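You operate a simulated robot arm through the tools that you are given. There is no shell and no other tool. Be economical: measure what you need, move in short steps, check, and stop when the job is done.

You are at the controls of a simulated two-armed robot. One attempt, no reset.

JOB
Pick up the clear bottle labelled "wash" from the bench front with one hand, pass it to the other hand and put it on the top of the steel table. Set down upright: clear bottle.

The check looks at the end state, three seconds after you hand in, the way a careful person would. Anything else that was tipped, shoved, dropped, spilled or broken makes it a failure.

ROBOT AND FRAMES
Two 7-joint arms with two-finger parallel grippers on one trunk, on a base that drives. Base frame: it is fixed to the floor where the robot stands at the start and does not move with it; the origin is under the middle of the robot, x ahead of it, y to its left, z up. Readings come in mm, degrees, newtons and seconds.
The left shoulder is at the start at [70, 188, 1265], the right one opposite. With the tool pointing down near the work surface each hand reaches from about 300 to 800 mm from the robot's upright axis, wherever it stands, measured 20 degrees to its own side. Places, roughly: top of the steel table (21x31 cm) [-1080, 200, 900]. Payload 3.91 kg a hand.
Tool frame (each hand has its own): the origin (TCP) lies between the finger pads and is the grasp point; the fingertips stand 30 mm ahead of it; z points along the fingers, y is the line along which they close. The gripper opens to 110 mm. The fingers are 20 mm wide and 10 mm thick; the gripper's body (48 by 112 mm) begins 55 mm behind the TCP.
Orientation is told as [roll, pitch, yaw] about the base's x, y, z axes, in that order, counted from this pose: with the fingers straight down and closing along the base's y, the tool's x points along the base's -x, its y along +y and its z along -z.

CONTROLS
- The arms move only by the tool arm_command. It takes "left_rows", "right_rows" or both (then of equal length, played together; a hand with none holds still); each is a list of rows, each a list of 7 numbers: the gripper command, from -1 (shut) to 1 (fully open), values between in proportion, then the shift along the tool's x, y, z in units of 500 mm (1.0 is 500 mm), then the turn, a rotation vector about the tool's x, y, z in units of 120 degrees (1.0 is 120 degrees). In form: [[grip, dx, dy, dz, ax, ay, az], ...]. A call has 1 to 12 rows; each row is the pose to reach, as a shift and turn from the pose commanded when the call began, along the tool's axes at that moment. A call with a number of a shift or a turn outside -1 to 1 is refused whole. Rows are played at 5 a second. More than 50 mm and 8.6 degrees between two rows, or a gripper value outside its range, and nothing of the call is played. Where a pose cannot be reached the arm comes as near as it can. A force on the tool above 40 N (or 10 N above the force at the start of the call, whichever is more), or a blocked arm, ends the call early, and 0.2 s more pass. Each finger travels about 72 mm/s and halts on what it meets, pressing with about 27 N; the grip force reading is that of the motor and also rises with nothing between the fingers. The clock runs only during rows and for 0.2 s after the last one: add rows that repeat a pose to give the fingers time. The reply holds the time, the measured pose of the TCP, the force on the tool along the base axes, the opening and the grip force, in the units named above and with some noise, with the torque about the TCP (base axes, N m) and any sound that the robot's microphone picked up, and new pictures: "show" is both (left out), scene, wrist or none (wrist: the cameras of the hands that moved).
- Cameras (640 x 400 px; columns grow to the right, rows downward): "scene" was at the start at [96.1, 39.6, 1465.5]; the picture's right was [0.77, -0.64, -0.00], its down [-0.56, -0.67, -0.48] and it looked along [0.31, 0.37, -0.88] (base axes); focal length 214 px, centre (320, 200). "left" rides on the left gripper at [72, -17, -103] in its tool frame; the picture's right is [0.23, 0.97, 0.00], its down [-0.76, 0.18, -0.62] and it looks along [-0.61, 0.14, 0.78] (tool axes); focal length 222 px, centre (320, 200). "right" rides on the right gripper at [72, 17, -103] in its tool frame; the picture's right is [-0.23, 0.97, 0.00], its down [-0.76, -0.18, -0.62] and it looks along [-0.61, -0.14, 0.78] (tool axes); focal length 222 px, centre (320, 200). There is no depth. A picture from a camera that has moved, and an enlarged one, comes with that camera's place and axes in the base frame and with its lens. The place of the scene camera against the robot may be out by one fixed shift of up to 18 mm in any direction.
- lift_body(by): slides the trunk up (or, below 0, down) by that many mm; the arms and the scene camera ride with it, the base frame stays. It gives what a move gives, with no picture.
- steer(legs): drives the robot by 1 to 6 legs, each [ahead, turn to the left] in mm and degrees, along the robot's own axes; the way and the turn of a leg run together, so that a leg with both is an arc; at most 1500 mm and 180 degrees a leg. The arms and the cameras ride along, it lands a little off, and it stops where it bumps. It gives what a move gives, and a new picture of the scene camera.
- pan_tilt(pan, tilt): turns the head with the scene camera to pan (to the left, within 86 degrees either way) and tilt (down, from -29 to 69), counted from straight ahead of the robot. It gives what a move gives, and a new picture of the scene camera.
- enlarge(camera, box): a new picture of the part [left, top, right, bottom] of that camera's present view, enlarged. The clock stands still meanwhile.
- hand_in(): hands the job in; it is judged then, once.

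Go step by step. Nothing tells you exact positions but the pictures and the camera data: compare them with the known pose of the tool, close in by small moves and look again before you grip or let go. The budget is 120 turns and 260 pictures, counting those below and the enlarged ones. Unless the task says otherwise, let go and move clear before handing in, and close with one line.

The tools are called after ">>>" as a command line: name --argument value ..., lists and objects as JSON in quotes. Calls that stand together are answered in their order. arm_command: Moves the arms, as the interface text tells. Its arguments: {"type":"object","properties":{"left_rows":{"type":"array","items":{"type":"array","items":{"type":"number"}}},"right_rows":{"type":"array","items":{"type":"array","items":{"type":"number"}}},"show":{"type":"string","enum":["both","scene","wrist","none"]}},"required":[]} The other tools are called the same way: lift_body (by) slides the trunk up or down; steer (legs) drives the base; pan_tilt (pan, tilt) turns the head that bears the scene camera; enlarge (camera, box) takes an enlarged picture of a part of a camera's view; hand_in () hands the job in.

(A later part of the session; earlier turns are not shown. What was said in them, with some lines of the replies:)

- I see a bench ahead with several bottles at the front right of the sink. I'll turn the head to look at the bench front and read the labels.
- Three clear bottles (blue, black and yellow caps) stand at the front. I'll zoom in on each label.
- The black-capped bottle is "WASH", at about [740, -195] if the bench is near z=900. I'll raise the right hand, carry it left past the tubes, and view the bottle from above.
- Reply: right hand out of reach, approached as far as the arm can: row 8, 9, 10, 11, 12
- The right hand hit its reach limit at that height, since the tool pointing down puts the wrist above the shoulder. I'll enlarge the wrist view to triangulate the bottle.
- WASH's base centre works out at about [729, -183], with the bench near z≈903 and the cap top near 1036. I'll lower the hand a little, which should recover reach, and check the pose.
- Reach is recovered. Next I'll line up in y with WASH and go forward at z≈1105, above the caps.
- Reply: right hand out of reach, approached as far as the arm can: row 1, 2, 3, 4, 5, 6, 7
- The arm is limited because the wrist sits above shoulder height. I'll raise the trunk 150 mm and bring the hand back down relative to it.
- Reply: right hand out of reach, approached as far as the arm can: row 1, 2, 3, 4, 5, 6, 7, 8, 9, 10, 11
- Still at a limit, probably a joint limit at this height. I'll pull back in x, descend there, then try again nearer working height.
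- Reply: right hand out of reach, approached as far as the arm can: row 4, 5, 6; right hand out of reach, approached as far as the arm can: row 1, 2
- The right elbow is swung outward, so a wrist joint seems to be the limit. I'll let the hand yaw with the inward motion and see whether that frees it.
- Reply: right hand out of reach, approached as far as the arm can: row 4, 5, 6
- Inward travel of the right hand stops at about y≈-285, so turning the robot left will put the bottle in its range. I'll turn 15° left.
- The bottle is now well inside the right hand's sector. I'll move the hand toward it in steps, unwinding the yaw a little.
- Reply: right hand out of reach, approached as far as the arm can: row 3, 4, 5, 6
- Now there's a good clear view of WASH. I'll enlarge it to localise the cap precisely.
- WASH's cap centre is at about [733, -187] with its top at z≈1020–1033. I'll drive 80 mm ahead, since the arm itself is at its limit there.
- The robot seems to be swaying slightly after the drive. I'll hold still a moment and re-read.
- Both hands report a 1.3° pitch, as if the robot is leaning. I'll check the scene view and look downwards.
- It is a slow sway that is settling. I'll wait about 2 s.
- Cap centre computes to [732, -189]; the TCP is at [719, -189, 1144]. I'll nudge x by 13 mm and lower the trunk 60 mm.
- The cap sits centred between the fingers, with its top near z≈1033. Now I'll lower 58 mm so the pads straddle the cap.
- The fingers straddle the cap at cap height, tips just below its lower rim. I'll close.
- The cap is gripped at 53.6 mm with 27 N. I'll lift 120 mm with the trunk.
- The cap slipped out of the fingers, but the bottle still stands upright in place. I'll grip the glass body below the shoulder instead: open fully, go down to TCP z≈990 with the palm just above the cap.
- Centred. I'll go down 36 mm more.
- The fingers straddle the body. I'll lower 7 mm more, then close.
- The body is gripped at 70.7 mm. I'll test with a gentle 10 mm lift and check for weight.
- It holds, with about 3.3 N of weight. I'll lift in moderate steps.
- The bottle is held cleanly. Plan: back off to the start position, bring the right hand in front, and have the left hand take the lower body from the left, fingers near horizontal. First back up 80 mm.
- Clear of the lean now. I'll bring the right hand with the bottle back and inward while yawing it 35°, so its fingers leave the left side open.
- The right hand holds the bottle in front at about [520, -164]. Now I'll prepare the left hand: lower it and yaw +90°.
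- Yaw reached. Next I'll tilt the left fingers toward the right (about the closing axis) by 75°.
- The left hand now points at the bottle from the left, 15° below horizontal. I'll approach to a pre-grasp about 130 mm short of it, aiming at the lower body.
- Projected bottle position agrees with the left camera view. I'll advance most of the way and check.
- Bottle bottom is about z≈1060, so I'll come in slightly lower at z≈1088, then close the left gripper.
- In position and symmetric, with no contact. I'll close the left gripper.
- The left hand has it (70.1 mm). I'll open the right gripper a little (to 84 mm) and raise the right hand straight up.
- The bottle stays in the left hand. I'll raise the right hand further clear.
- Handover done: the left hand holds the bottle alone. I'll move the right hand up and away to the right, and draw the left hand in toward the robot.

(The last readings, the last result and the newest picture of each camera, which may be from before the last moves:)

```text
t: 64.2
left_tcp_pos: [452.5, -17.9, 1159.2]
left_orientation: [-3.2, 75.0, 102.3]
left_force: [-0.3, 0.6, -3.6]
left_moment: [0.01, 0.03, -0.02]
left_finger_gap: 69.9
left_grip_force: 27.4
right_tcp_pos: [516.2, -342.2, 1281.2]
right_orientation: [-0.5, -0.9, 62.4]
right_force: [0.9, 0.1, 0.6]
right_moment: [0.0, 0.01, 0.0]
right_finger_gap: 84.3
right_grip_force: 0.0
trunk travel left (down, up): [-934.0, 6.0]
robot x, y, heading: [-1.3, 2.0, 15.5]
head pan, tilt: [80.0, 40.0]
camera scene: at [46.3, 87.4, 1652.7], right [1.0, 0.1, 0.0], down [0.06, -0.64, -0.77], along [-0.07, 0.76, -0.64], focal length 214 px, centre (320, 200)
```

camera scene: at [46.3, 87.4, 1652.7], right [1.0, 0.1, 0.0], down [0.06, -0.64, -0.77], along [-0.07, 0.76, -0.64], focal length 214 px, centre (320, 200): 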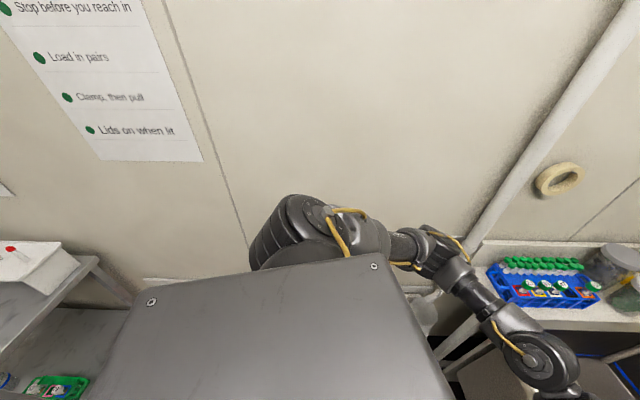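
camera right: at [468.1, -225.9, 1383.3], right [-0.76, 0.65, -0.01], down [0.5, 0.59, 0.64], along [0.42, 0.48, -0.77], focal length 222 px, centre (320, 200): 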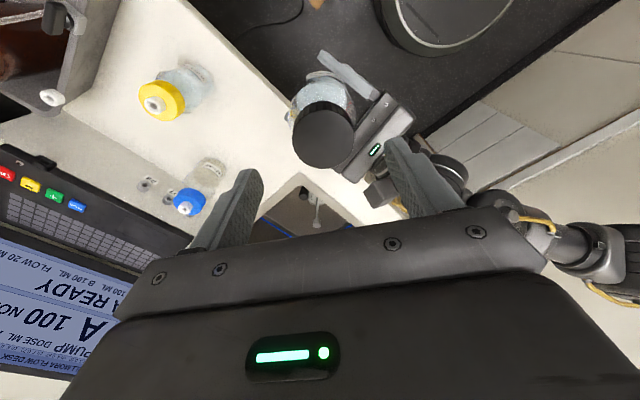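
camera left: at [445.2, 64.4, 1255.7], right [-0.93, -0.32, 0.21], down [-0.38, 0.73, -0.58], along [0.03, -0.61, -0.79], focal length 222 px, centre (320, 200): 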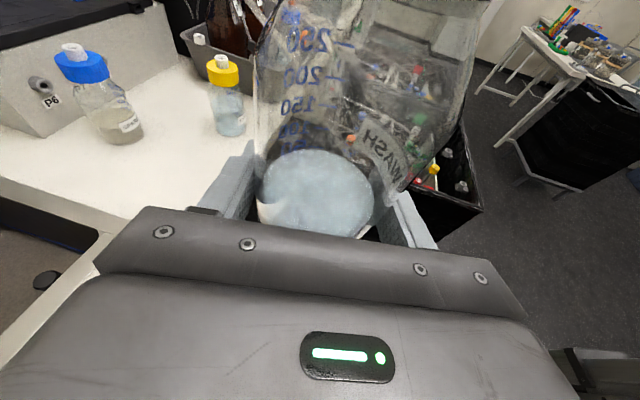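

Open floor lies to the right and a wall to the left, so I'll turn right toward the table behind, in stages, with the bottle held high.

>>> pan_tilt --pan -60 --tilt 40

>>> steer --legs '[[0, -45], [0, -45]]'

```text
t: 66.5
left_tcp_pos: [452.3, -16.3, 1159.0]
left_orientation: [-3.2, 75.0, 102.3]
left_force: [-0.4, 1.0, -3.4]
left_moment: [0.0, 0.0, -0.01]
left_finger_gap: 70.0
left_grip_force: 27.5
right_tcp_pos: [515.9, -342.4, 1281.6]
right_orientation: [-0.6, -1.1, 62.3]
right_force: [0.2, 0.2, 0.5]
right_moment: [0.03, -0.04, -0.05]
right_finger_gap: 84.4
right_grip_force: 0.0
trunk travel left (down, up): [-934.0, 6.0]
robot x, y, heading: [-2.6, 0.9, 15.5]
head pan, tilt: [-60.0, 40.0]
camera scene: at [115.1, -56.8, 1652.6], right [-0.7, -0.71, 0.0], down [-0.46, 0.45, -0.77], along [0.55, -0.54, -0.64], focal length 214 px, centre (320, 200)
```

scene: 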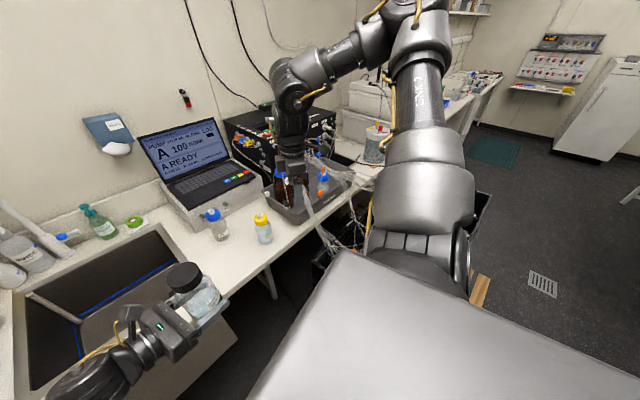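

```text
t: 71.0
left_tcp_pos: [-24.1, -449.6, 1159.5]
left_orientation: [-3.2, 75.1, 11.3]
left_force: [-1.5, -0.4, -2.7]
left_moment: [0.02, 0.01, -0.01]
left_finger_gap: 69.8
left_grip_force: 27.3
right_tcp_pos: [-351.6, -507.1, 1281.2]
right_orientation: [-0.6, -0.9, -28.8]
right_force: [-0.5, 0.8, -0.1]
right_moment: [0.0, 0.01, 0.01]
right_finger_gap: 84.2
right_grip_force: 0.1
trunk travel left (down, up): [-934.0, 6.0]
robot x, y, heading: [0.7, -3.0, -75.6]
head pan, tilt: [-60.0, 40.0]
camera scene: at [-42.5, -119.2, 1652.6], right [-0.7, 0.71, 0.0], down [0.46, 0.45, -0.77], along [-0.55, -0.54, -0.64], focal length 214 px, centre (320, 200)
```

scene: 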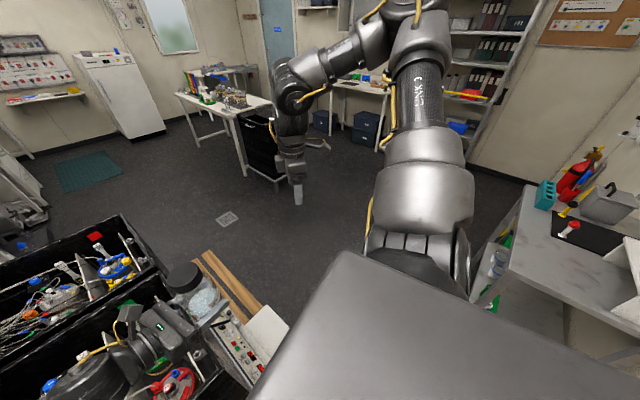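

The steel table shows up on the right with a tool tray and other things on it. I'll continue turning right.

>>> steer --legs '[[0, -45], [0, -45]]'

>>> pan_tilt --pan 0 --tilt 35

```text
t: 75.6
left_tcp_pos: [-448.9, 30.0, 1158.2]
left_orientation: [-3.1, 75.0, -79.0]
left_force: [-0.1, 0.2, -2.7]
left_moment: [0.02, -0.05, 0.0]
left_finger_gap: 70.1
left_grip_force: 27.0
right_tcp_pos: [-505.4, 355.2, 1281.3]
right_orientation: [-0.5, -1.0, -119.0]
right_force: [-0.3, 0.1, 0.0]
right_moment: [-0.01, 0.02, 0.02]
right_finger_gap: 84.2
right_grip_force: 0.1
trunk travel left (down, up): [-934.0, 6.0]
robot x, y, heading: [0.4, -1.5, -165.7]
head pan, tilt: [-60.0, 40.0]
camera scene: at [-103.3, 38.1, 1652.6], right [0.72, 0.7, 0.0], down [0.45, -0.46, -0.77], along [-0.53, 0.55, -0.64], focal length 214 px, centre (320, 200)
```

scene: 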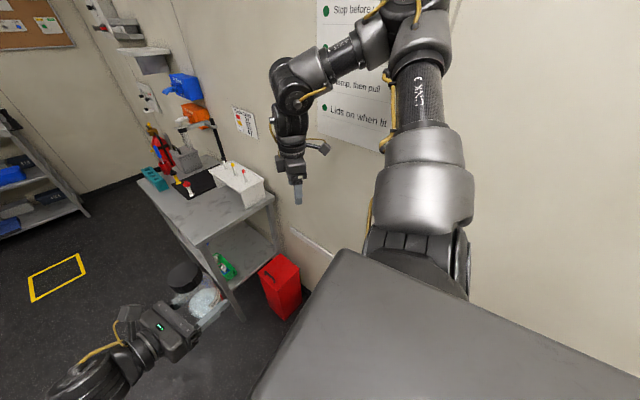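

```text
t: 76.9
left_tcp_pos: [-448.2, 28.7, 1158.7]
left_orientation: [-3.1, 75.0, -79.2]
left_force: [-0.5, -0.2, -4.0]
left_moment: [0.03, 0.03, 0.03]
left_finger_gap: 69.8
left_grip_force: 26.8
right_tcp_pos: [-504.9, 356.3, 1281.1]
right_orientation: [-0.6, -1.0, -119.1]
right_force: [0.3, 0.6, 0.1]
right_moment: [0.03, 0.0, 0.0]
right_finger_gap: 83.9
right_grip_force: 0.1
trunk travel left (down, up): [-934.0, 6.0]
robot x, y, heading: [0.8, 1.5, -165.9]
head pan, tilt: [0.0, 35.0]
camera scene: at [-129.4, -43.6, 1660.2], right [-0.24, 0.97, 0.0], down [0.56, 0.14, -0.82], along [-0.79, -0.2, -0.57], focal length 214 px, centre (320, 200)
```

scene: 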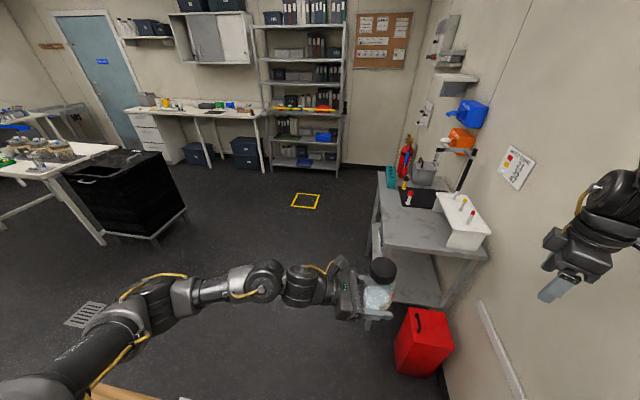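

The steel table is now ahead-right. I'll enlarge it to see the free area.

>>> enlarge --camera "scene" --box '[360, 130, 520, 320]'

```text
2.11 times, centred on (440, 225) of scene
camera zoom: at [-129.4, -43.6, 1660.2], right [-0.24, 0.97, 0.0], down [0.56, 0.14, -0.82], along [-0.79, -0.2, -0.57], focal length 452 px, centre (67, 147)
```

zoom: 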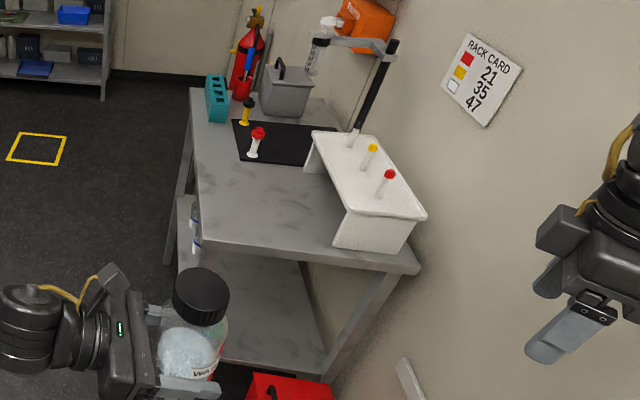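

Free steel area lies at about x -900…-1225, y 80…350 (rack on the right side, mat behind). The right elbow would be near the wall if I came head-on, so I'll stand at about [-711, -313] facing 135° and place from the table's open left-front corner. Driving there now.

>>> steer --legs '[[0, 9.7], [380, 0], [397, 0]]'

```text
t: 82.0
left_tcp_pos: [-1156.1, -353.5, 1159.7]
left_orientation: [-3.6, 75.0, -70.1]
left_force: [0.0, 0.3, -2.9]
left_moment: [-0.03, 0.03, -0.03]
left_finger_gap: 69.9
left_grip_force: 27.2
right_tcp_pos: [-1264.2, -40.6, 1282.4]
right_orientation: [-0.7, -1.1, -109.8]
right_force: [-0.2, 0.4, -0.3]
right_moment: [0.0, 0.01, 0.01]
right_finger_gap: 84.2
right_grip_force: 0.2
trunk travel left (down, up): [-934.0, 6.0]
robot x, y, heading: [-710.1, -307.8, -156.5]
head pan, tilt: [0.0, 35.0]
camera scene: at [-830.2, -374.3, 1660.4], right [-0.4, 0.92, 0.0], down [0.53, 0.23, -0.82], along [-0.75, -0.32, -0.57], focal length 214 px, centre (320, 200)
```

scene: 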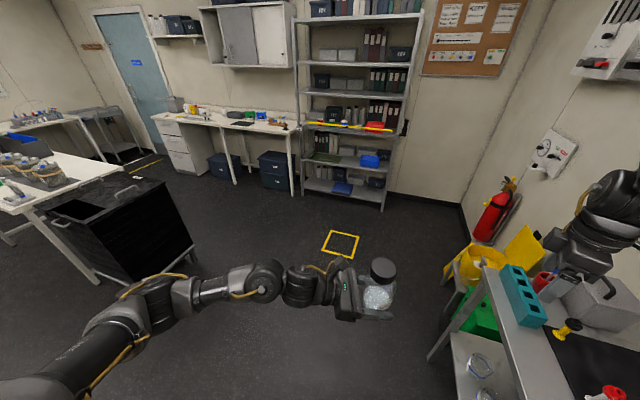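

Arrived. Now I'll turn right 68.8° to face 135°; the hands sweep well above the table objects.

>>> steer --legs '[[0, -35], [0, -33.5]]'

>>> pan_tilt --pan 0 --tilt 50

```text
t: 85.7
left_tcp_pos: [-926.3, 84.5, 1158.8]
left_orientation: [-3.0, 75.1, -136.6]
left_force: [0.4, 0.2, -3.4]
left_moment: [-0.02, 0.03, 0.03]
left_finger_gap: 70.0
left_grip_force: 26.7
right_tcp_pos: [-679.5, 307.3, 1281.3]
right_orientation: [-0.7, -1.0, -176.8]
right_force: [0.7, -0.4, 0.6]
right_moment: [0.02, -0.03, 0.01]
right_finger_gap: 84.0
right_grip_force: 0.0
trunk travel left (down, up): [-934.0, 6.0]
robot x, y, heading: [-708.6, -308.1, 136.3]
head pan, tilt: [0.0, 35.0]
camera scene: at [-805.7, -225.0, 1660.1], right [0.69, 0.72, 0.0], down [0.42, -0.4, -0.82], along [-0.59, 0.56, -0.57], focal length 214 px, centre (320, 200)
```

scene: 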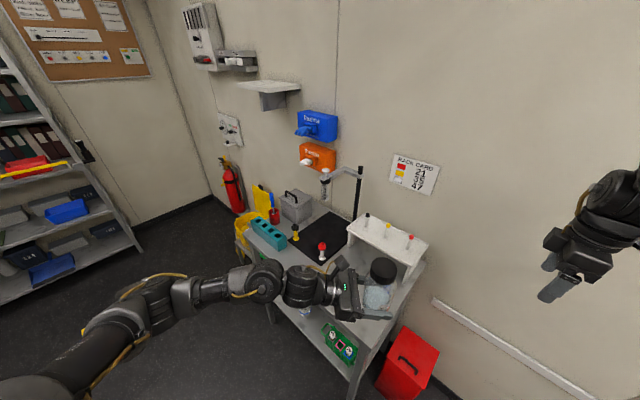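

```text
t: 86.4
left_tcp_pos: [-925.5, 85.5, 1158.0]
left_orientation: [-3.1, 74.9, -136.5]
left_force: [0.2, 0.3, -3.7]
left_moment: [0.03, -0.02, -0.03]
left_finger_gap: 70.1
left_grip_force: 26.3
right_tcp_pos: [-678.7, 307.6, 1280.6]
right_orientation: [-0.7, -1.0, -176.7]
right_force: [0.7, -0.4, -0.7]
right_moment: [0.01, -0.01, -0.01]
right_finger_gap: 83.9
right_grip_force: 0.1
trunk travel left (down, up): [-934.0, 6.0]
robot x, y, heading: [-709.7, -310.6, 136.5]
head pan, tilt: [0.0, 50.0]
camera scene: at [-796.6, -232.3, 1638.5], right [0.69, 0.72, 0.0], down [0.55, -0.53, -0.64], along [-0.47, 0.44, -0.77], focal length 214 px, centre (320, 200)
```

scene: 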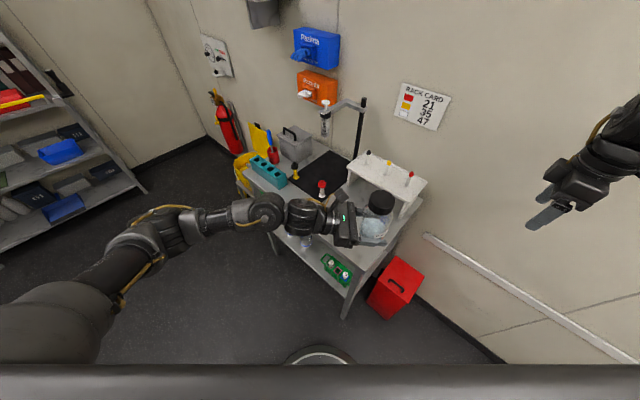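

I'll zoom in on the table surface to fix its edges.

>>> enlarge --camera "scene" --box '[240, 130, 440, 330]'

>>> arm_command --left_rows '[[-1, 0, 0, 0, 0, 0, 0]]' --show "wrist"

```text
2.00 times, centred on (340, 230) of scene
camera zoom: at [-796.6, -232.3, 1638.5], right [0.69, 0.72, 0.0], down [0.55, -0.53, -0.64], along [-0.47, 0.44, -0.77], focal length 429 px, centre (280, 140)
```

zoom: 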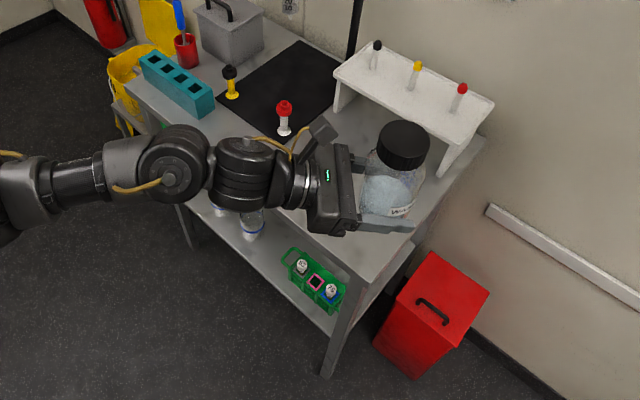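

```text
t: 86.8
left_tcp_pos: [-924.8, 85.2, 1158.7]
left_orientation: [-3.1, 75.0, -136.6]
left_force: [0.1, -0.1, -2.5]
left_moment: [0.0, 0.04, 0.0]
left_finger_gap: 70.0
left_grip_force: 27.4
right_tcp_pos: [-679.7, 308.5, 1281.2]
right_orientation: [-0.7, -1.0, -176.8]
right_force: [-0.1, 0.1, 0.0]
right_moment: [0.02, -0.03, -0.01]
right_finger_gap: 84.2
right_grip_force: 0.0
trunk travel left (down, up): [-934.0, 6.0]
robot x, y, heading: [-711.0, -311.8, 136.5]
head pan, tilt: [0.0, 50.0]
camera left: at [-993.0, 37.0, 1255.2], right [0.75, -0.63, 0.21], down [-0.43, -0.7, -0.58], along [0.51, 0.34, -0.79], focal length 222 px, centre (320, 200)
```

left: 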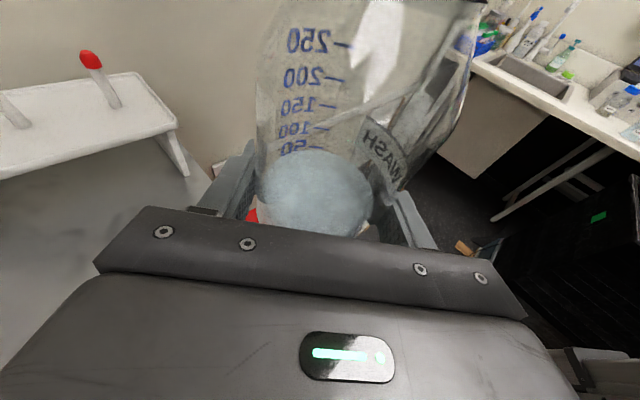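

I'll zoom closer on the front corner to settle the edge location.

>>> enlarge --camera "scene" --box '[330, 180, 430, 300]'

```text
3.33 times, centred on (380, 240) of scene
camera zoom: at [-797.2, -232.4, 1638.4], right [0.69, 0.72, 0.0], down [0.56, -0.53, -0.64], along [-0.47, 0.44, -0.77], focal length 715 px, centre (120, 67)
```

zoom: 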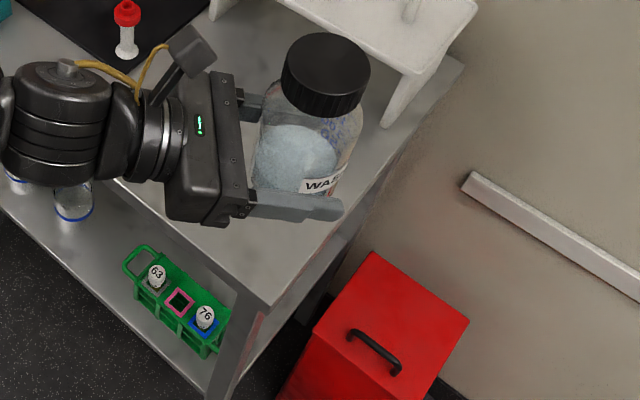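

The front-left table corner is at about [-897, 76]. I'll set the bottle near [-990, 170], so the hand's wrist stays off the table edge. Moving above that spot.

>>> arm_command --left_rows '[[-1, 0.003, -0.055, 0.01, 0, 0, 0], [-1, 0.006, -0.11, 0.02, 0, 0, 0], [-1, 0.009, -0.165, 0.033, 0, 0, 0], [-1, 0.009, -0.212, 0.033, 0, 0, 0], [-1, 0.009, -0.212, 0.033, 0, 0, 0]]'

```text
t: 88.0
left_tcp_pos: [-989.7, 170.3, 1161.1]
left_orientation: [-3.1, 75.0, -136.7]
left_force: [-0.2, 0.5, -2.3]
left_moment: [-0.03, 0.01, -0.03]
left_finger_gap: 70.0
left_grip_force: 26.3
right_tcp_pos: [-680.4, 308.4, 1282.3]
right_orientation: [-0.7, -1.0, -176.7]
right_force: [-0.2, -0.3, -0.4]
right_moment: [-0.01, 0.03, -0.04]
right_finger_gap: 84.2
right_grip_force: 0.1
trunk travel left (down, up): [-934.0, 6.0]
robot x, y, heading: [-706.4, -309.6, 136.5]
head pan, tilt: [0.0, 50.0]
camera scene: at [-797.1, -232.5, 1638.5], right [0.69, 0.72, 0.0], down [0.56, -0.53, -0.64], along [-0.47, 0.44, -0.77], focal length 214 px, centre (320, 200)
camera left: at [-1057.0, 122.3, 1256.9], right [0.75, -0.63, 0.21], down [-0.43, -0.7, -0.58], along [0.51, 0.34, -0.79], focal length 222 px, centre (320, 200)
```

scene: 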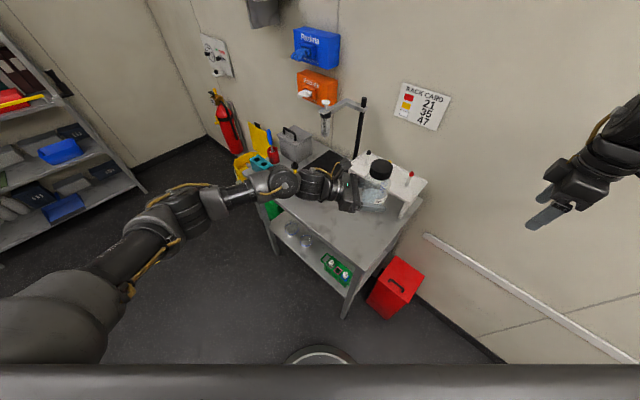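
left: 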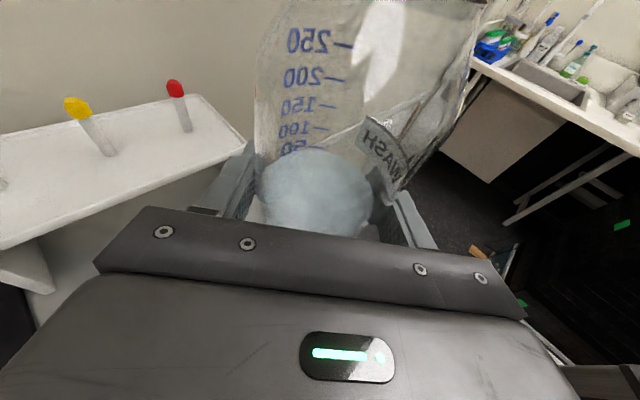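

Above the spot and clear of the rack. Lowering the trunk 160 mm first.

>>> lift_body --by -160

>>> arm_command --left_rows '[[-1, 0, 0, 0, 0, 0, 0], [-1, 0, 0, 0, 0, 0, 0]]' --show "both"

>>> enlarge --camera "scene" --box '[290, 110, 450, 250]'

```text
t: 89.9
left_tcp_pos: [-989.2, 170.2, 1000.2]
left_orientation: [-3.2, 75.0, -136.7]
left_force: [-0.3, -0.4, -3.4]
left_moment: [-0.01, 0.0, 0.03]
left_finger_gap: 70.2
left_grip_force: 27.2
right_tcp_pos: [-679.5, 308.9, 1122.2]
right_orientation: [-0.7, -1.0, -176.8]
right_force: [-0.9, -0.5, 0.2]
right_moment: [-0.04, 0.02, 0.01]
right_finger_gap: 84.2
right_grip_force: 0.0
trunk travel left (down, up): [-774.0, 166.0]
robot x, y, heading: [-710.8, -306.5, 136.0]
head pan, tilt: [0.0, 50.0]
```

```text
t: 90.5
left_tcp_pos: [-990.5, 170.6, 1000.8]
left_orientation: [-3.1, 75.0, -136.6]
left_force: [0.0, -0.1, -3.1]
left_moment: [0.01, 0.0, 0.04]
left_finger_gap: 69.9
left_grip_force: 27.1
right_tcp_pos: [-678.9, 308.4, 1121.3]
right_orientation: [-0.6, -1.0, -176.6]
right_force: [0.5, 0.9, 0.3]
right_moment: [0.03, 0.04, 0.04]
right_finger_gap: 83.8
right_grip_force: 0.1
trunk travel left (down, up): [-774.0, 166.0]
robot x, y, heading: [-710.7, -312.4, 136.4]
head pan, tilt: [0.0, 50.0]
camera scene: at [-796.9, -232.4, 1478.5], right [0.69, 0.72, 0.0], down [0.56, -0.53, -0.64], along [-0.47, 0.44, -0.77], focal length 214 px, centre (320, 200)
camera left: at [-1056.6, 122.2, 1096.9], right [0.75, -0.63, 0.21], down [-0.43, -0.7, -0.58], along [0.51, 0.34, -0.79], focal length 222 px, centre (320, 200)
```

scene: 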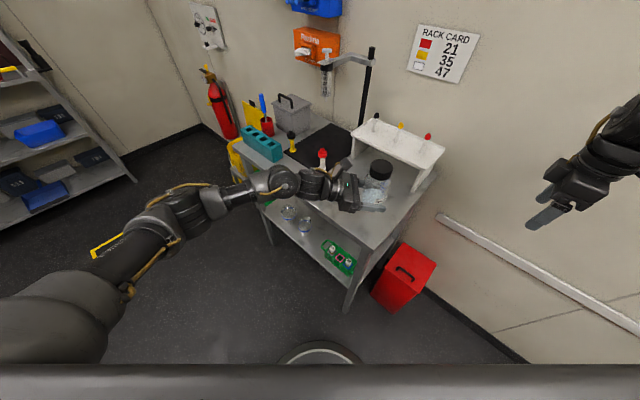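
left: 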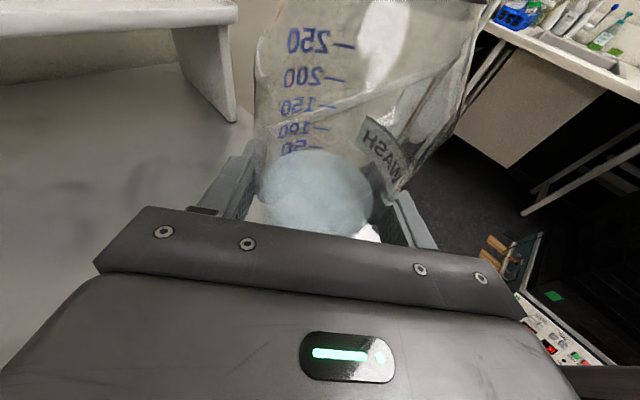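

```text
2.86 times, centred on (370, 180) of scene
camera zoom: at [-796.9, -232.4, 1478.5], right [0.69, 0.72, 0.0], down [0.56, -0.53, -0.64], along [-0.47, 0.44, -0.77], focal length 613 px, centre (177, 257)
```

zoom: 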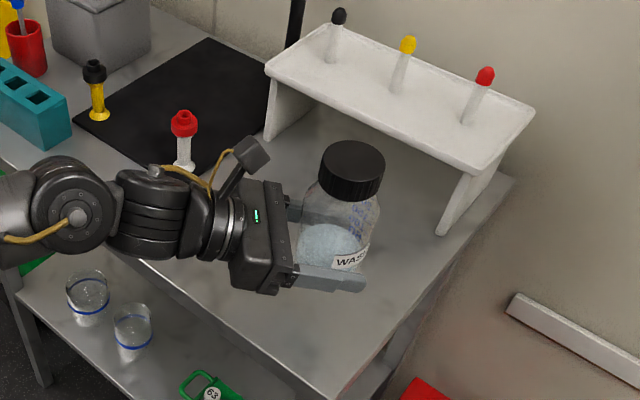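

All clear. I'll lower 55 mm more, then creep to contact.

>>> lift_body --by -55

>>> enlarge --camera "scene" --box '[320, 110, 440, 210]'

```text
t: 91.4
left_tcp_pos: [-990.4, 170.7, 944.9]
left_orientation: [-3.3, 75.0, -136.8]
left_force: [-0.4, -0.2, -3.1]
left_moment: [0.03, 0.0, -0.01]
left_finger_gap: 70.0
left_grip_force: 27.0
right_tcp_pos: [-679.4, 306.8, 1065.6]
right_orientation: [-0.7, -1.1, -176.6]
right_force: [0.1, 0.3, -0.4]
right_moment: [0.02, 0.0, 0.01]
right_finger_gap: 84.1
right_grip_force: 0.2
trunk travel left (down, up): [-719.0, 221.0]
robot x, y, heading: [-713.7, -312.1, 136.6]
head pan, tilt: [0.0, 50.0]
```

```text
4.00 times, centred on (380, 160) of scene
camera zoom: at [-796.8, -232.7, 1423.5], right [0.69, 0.72, 0.0], down [0.56, -0.53, -0.64], along [-0.47, 0.44, -0.77], focal length 858 px, centre (80, 360)
```

zoom: 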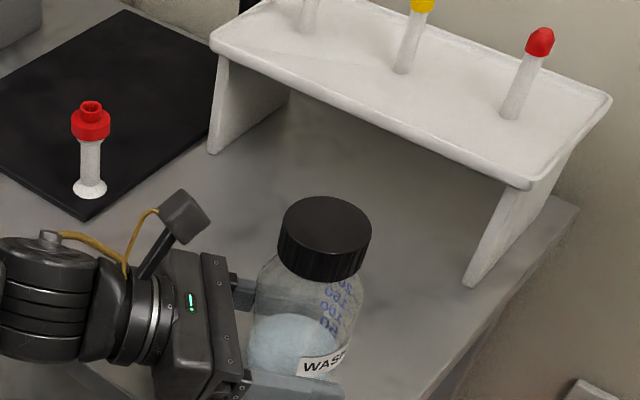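

Creeping down in small steps while watching the force.

>>> lift_body --by -9

>>> lift_body --by -4

```text
t: 92.0
left_tcp_pos: [-989.8, 170.6, 935.4]
left_orientation: [-3.1, 74.9, -136.5]
left_force: [-0.4, -0.7, -2.1]
left_moment: [-0.01, -0.02, -0.03]
left_finger_gap: 69.9
left_grip_force: 27.1
right_tcp_pos: [-680.5, 308.4, 1057.8]
right_orientation: [-0.7, -1.0, -176.8]
right_force: [0.8, 0.5, 0.6]
right_moment: [0.03, -0.02, 0.01]
right_finger_gap: 84.4
right_grip_force: 0.0
trunk travel left (down, up): [-710.0, 230.0]
robot x, y, heading: [-713.8, -310.6, 136.1]
head pan, tilt: [0.0, 50.0]
```

```text
t: 92.5
left_tcp_pos: [-988.9, 170.3, 932.2]
left_orientation: [-3.1, 74.9, -136.7]
left_force: [0.9, -0.1, -2.7]
left_moment: [-0.01, -0.02, -0.02]
left_finger_gap: 70.3
left_grip_force: 27.2
right_tcp_pos: [-679.3, 309.9, 1052.2]
right_orientation: [-0.6, -1.0, -176.7]
right_force: [0.5, 0.2, 0.8]
right_moment: [0.01, -0.01, 0.01]
right_finger_gap: 84.2
right_grip_force: 0.1
trunk travel left (down, up): [-706.0, 234.0]
robot x, y, heading: [-708.2, -309.3, 136.4]
head pan, tilt: [0.0, 50.0]
```

>>> lift_body --by -3

>>> lift_body --by -2

>>> enlarge --camera "scene" --box '[330, 120, 430, 200]'

```text
t: 93.0
left_tcp_pos: [-989.2, 170.7, 929.4]
left_orientation: [-3.1, 74.9, -136.5]
left_force: [0.3, 0.4, -2.9]
left_moment: [0.01, -0.03, -0.02]
left_finger_gap: 70.1
left_grip_force: 27.1
right_tcp_pos: [-679.4, 308.8, 1050.5]
right_orientation: [-0.6, -1.0, -176.7]
right_force: [0.3, -0.5, 0.2]
right_moment: [0.01, 0.0, 0.02]
right_finger_gap: 84.2
right_grip_force: 0.0
trunk travel left (down, up): [-703.0, 237.0]
robot x, y, heading: [-708.6, -308.4, 136.4]
head pan, tilt: [0.0, 50.0]
```

```text
t: 93.6
left_tcp_pos: [-990.5, 170.8, 928.3]
left_orientation: [-3.4, 75.0, -136.9]
left_force: [-0.7, -0.3, 3.3]
left_moment: [-0.37, 0.23, -0.03]
left_finger_gap: 70.2
left_grip_force: 27.0
right_tcp_pos: [-678.5, 307.2, 1049.5]
right_orientation: [-0.7, -0.9, -176.7]
right_force: [-0.1, 0.5, 0.1]
right_moment: [-0.01, 0.01, 0.02]
right_finger_gap: 84.2
right_grip_force: 0.1
trunk travel left (down, up): [-701.0, 239.0]
robot x, y, heading: [-711.8, -309.2, 136.3]
head pan, tilt: [0.0, 50.0]
```

```text
5.00 times, centred on (380, 160) of scene
camera zoom: at [-796.6, -233.1, 1405.6], right [0.69, 0.72, 0.0], down [0.56, -0.53, -0.64], along [-0.47, 0.44, -0.77], focal length 1072 px, centre (20, 400)
```

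zoom: 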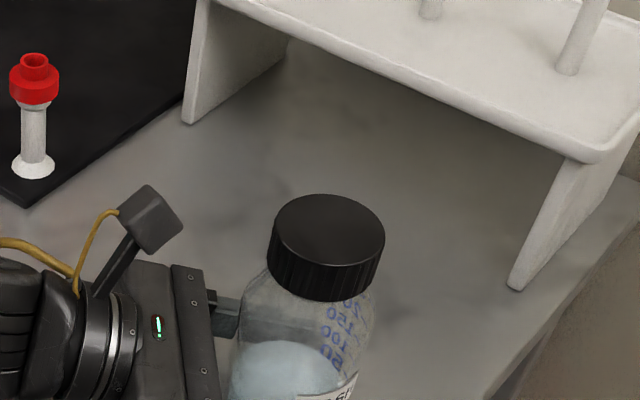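

Contact: the force went from -3 to +3 N. I'll release slowly.

>>> arm_command --left_rows '[[0.28, 0, 0, 0, 0, 0, 0], [0.34, 0, 0, 0, 0, 0, 0], [0.45, 0, 0, 0, 0, 0, 0], [0.7, 0, 0, 0, 0, 0, 0], [1, 0, 0, 0, 0, 0, 0], [1, 0, 0, 0, 0, 0, 0], [1, 0, 0, 0, 0, 0, 0]]'

```text
t: 95.2
left_tcp_pos: [-988.5, 169.7, 928.3]
left_orientation: [-3.5, 75.0, -137.0]
left_force: [-2.7, 2.7, 12.1]
left_moment: [-0.58, 0.47, -0.28]
left_finger_gap: 109.8
left_grip_force: 0.1
right_tcp_pos: [-678.8, 308.4, 1049.7]
right_orientation: [-0.8, -1.0, -176.8]
right_force: [-0.4, -0.4, 0.3]
right_moment: [-0.02, 0.02, -0.02]
right_finger_gap: 84.1
right_grip_force: 0.1
trunk travel left (down, up): [-701.0, 239.0]
robot x, y, heading: [-709.0, -309.9, 136.1]
head pan, tilt: [0.0, 50.0]
camera scene: at [-796.5, -233.3, 1405.6], right [0.69, 0.72, 0.0], down [0.55, -0.53, -0.64], along [-0.47, 0.44, -0.77], focal length 214 px, centre (320, 200)
camera left: at [-1056.5, 121.7, 1025.0], right [0.75, -0.63, 0.2], down [-0.43, -0.69, -0.58], along [0.51, 0.34, -0.79], focal length 222 px, centre (320, 200)
```

scene: 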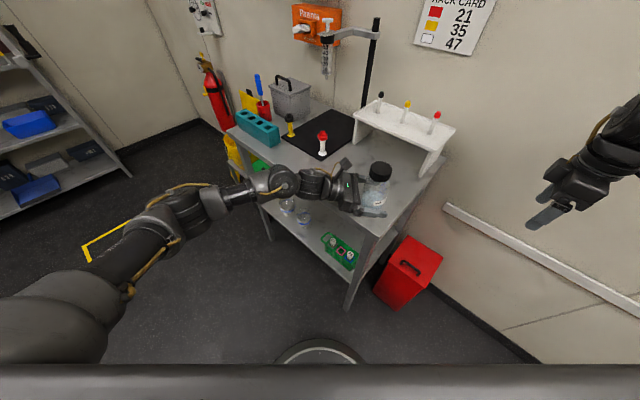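
left: 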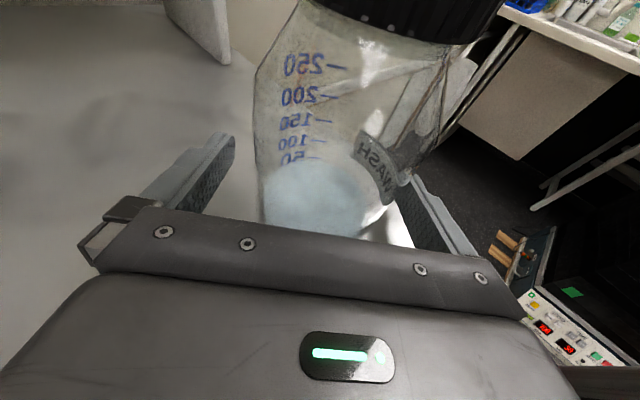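

The bottle stands free; the palm's lower edge is resting lightly on the table (12 N). I'll raise the hand slightly and back straight out along the fingers.

>>> arm_command --left_rows '[[1, 0.008, 0, 0, 0, 0, 0], [1, 0.012, 0, -0.01, 0, 0, 0], [1, 0.012, 0, -0.05, 0, 0, 0], [1, 0.012, 0, -0.1, 0, 0, 0], [1, 0.012, 0, -0.16, 0, 0, 0], [1, 0.012, 0, -0.22, 0, 0, 0]]'

>>> enlarge --camera "scene" --box '[320, 120, 440, 240]'

```text
t: 96.6
left_tcp_pos: [-1061.9, 95.7, 962.1]
left_orientation: [-3.2, 75.0, -136.8]
left_force: [-0.2, 0.0, 0.0]
left_moment: [-0.02, 0.01, -0.01]
left_finger_gap: 110.1
left_grip_force: 0.0
right_tcp_pos: [-679.9, 306.7, 1050.3]
right_orientation: [-0.8, -1.0, -176.7]
right_force: [-0.6, 0.5, 0.6]
right_moment: [0.01, -0.03, -0.03]
right_finger_gap: 83.9
right_grip_force: 0.1
trunk travel left (down, up): [-701.0, 239.0]
robot x, y, heading: [-706.3, -313.0, 136.3]
head pan, tilt: [0.0, 50.0]
camera scene: at [-797.6, -234.0, 1405.5], right [0.69, 0.72, 0.0], down [0.56, -0.53, -0.64], along [-0.47, 0.44, -0.77], focal length 214 px, centre (320, 200)
camera left: at [-1129.6, 46.7, 1058.9], right [0.75, -0.63, 0.2], down [-0.43, -0.69, -0.58], along [0.51, 0.34, -0.79], focal length 222 px, centre (320, 200)
```

scene: 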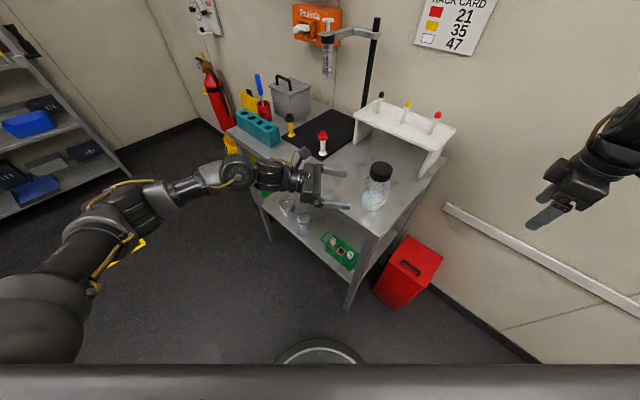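
left: 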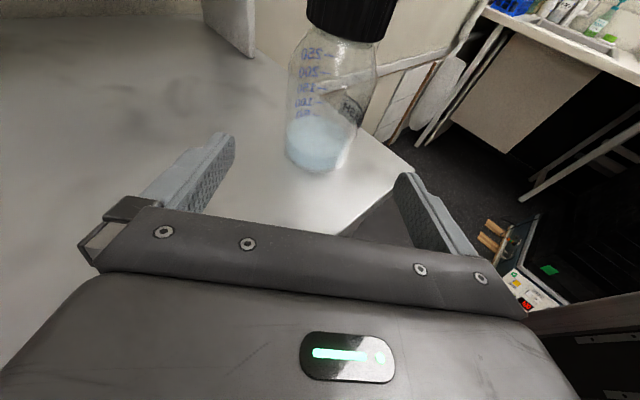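

```text
3.33 times, centred on (380, 180) of scene
camera zoom: at [-797.6, -234.0, 1405.5], right [0.69, 0.72, 0.0], down [0.56, -0.53, -0.64], along [-0.47, 0.44, -0.77], focal length 715 px, centre (120, 267)
```

zoom: 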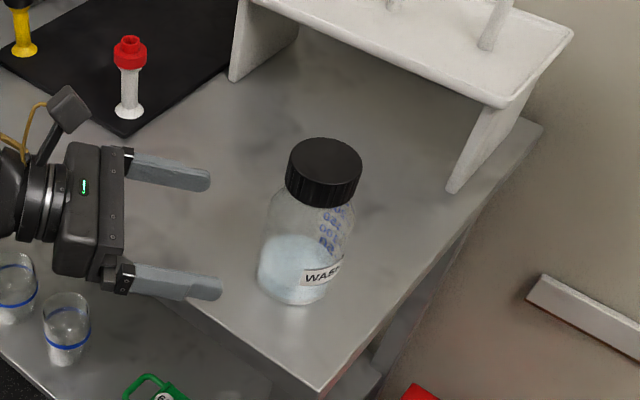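

The bottle stands upright and free on the steel top, with nothing else disturbed. I'll back the hand off a little more.

>>> arm_command --left_rows '[[1, 0.02, 0, -0.08, 0, 0, 0], [1, 0.05, 0, -0.16, 0, 0, 0], [1, 0.08, 0, -0.2, 0, 0, 0], [1, 0.08, 0, -0.2, 0, 0, 0]]' --show "scene"

```text
t: 97.6
left_tcp_pos: [-1120.3, 31.3, 1025.8]
left_orientation: [-3.1, 75.1, -136.6]
left_force: [0.0, 0.1, -0.5]
left_moment: [-0.01, 0.0, 0.03]
left_finger_gap: 110.0
left_grip_force: 0.2
right_tcp_pos: [-680.3, 307.5, 1047.8]
right_orientation: [-0.7, -1.0, -176.7]
right_force: [-0.1, -0.2, 0.4]
right_moment: [0.02, -0.01, -0.02]
right_finger_gap: 84.1
right_grip_force: 0.1
trunk travel left (down, up): [-701.0, 239.0]
robot x, y, heading: [-709.9, -307.2, 136.4]
head pan, tilt: [0.0, 50.0]
camera scene: at [-797.2, -233.0, 1405.5], right [0.69, 0.72, 0.0], down [0.56, -0.53, -0.64], along [-0.47, 0.44, -0.77], focal length 214 px, centre (320, 200)
```

scene: 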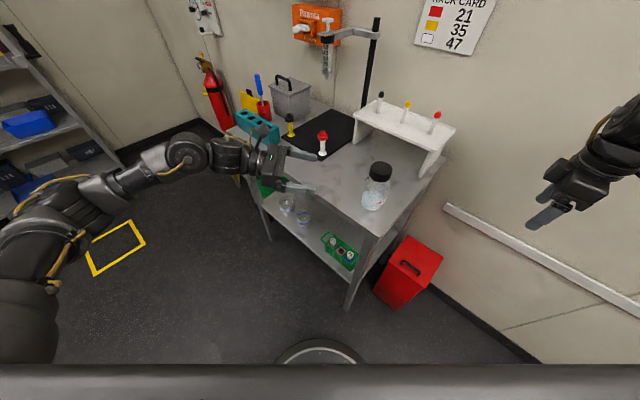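

The bottle is upright on the table and both hands are clear, so I'm handing in.

>>> hand_in

```text
The job is handed in.
```

The clear "WASH" bottle was picked up with the right hand, passed in the air to the left hand, and set down upright on the steel table; nothing else looked disturbed in the last views.
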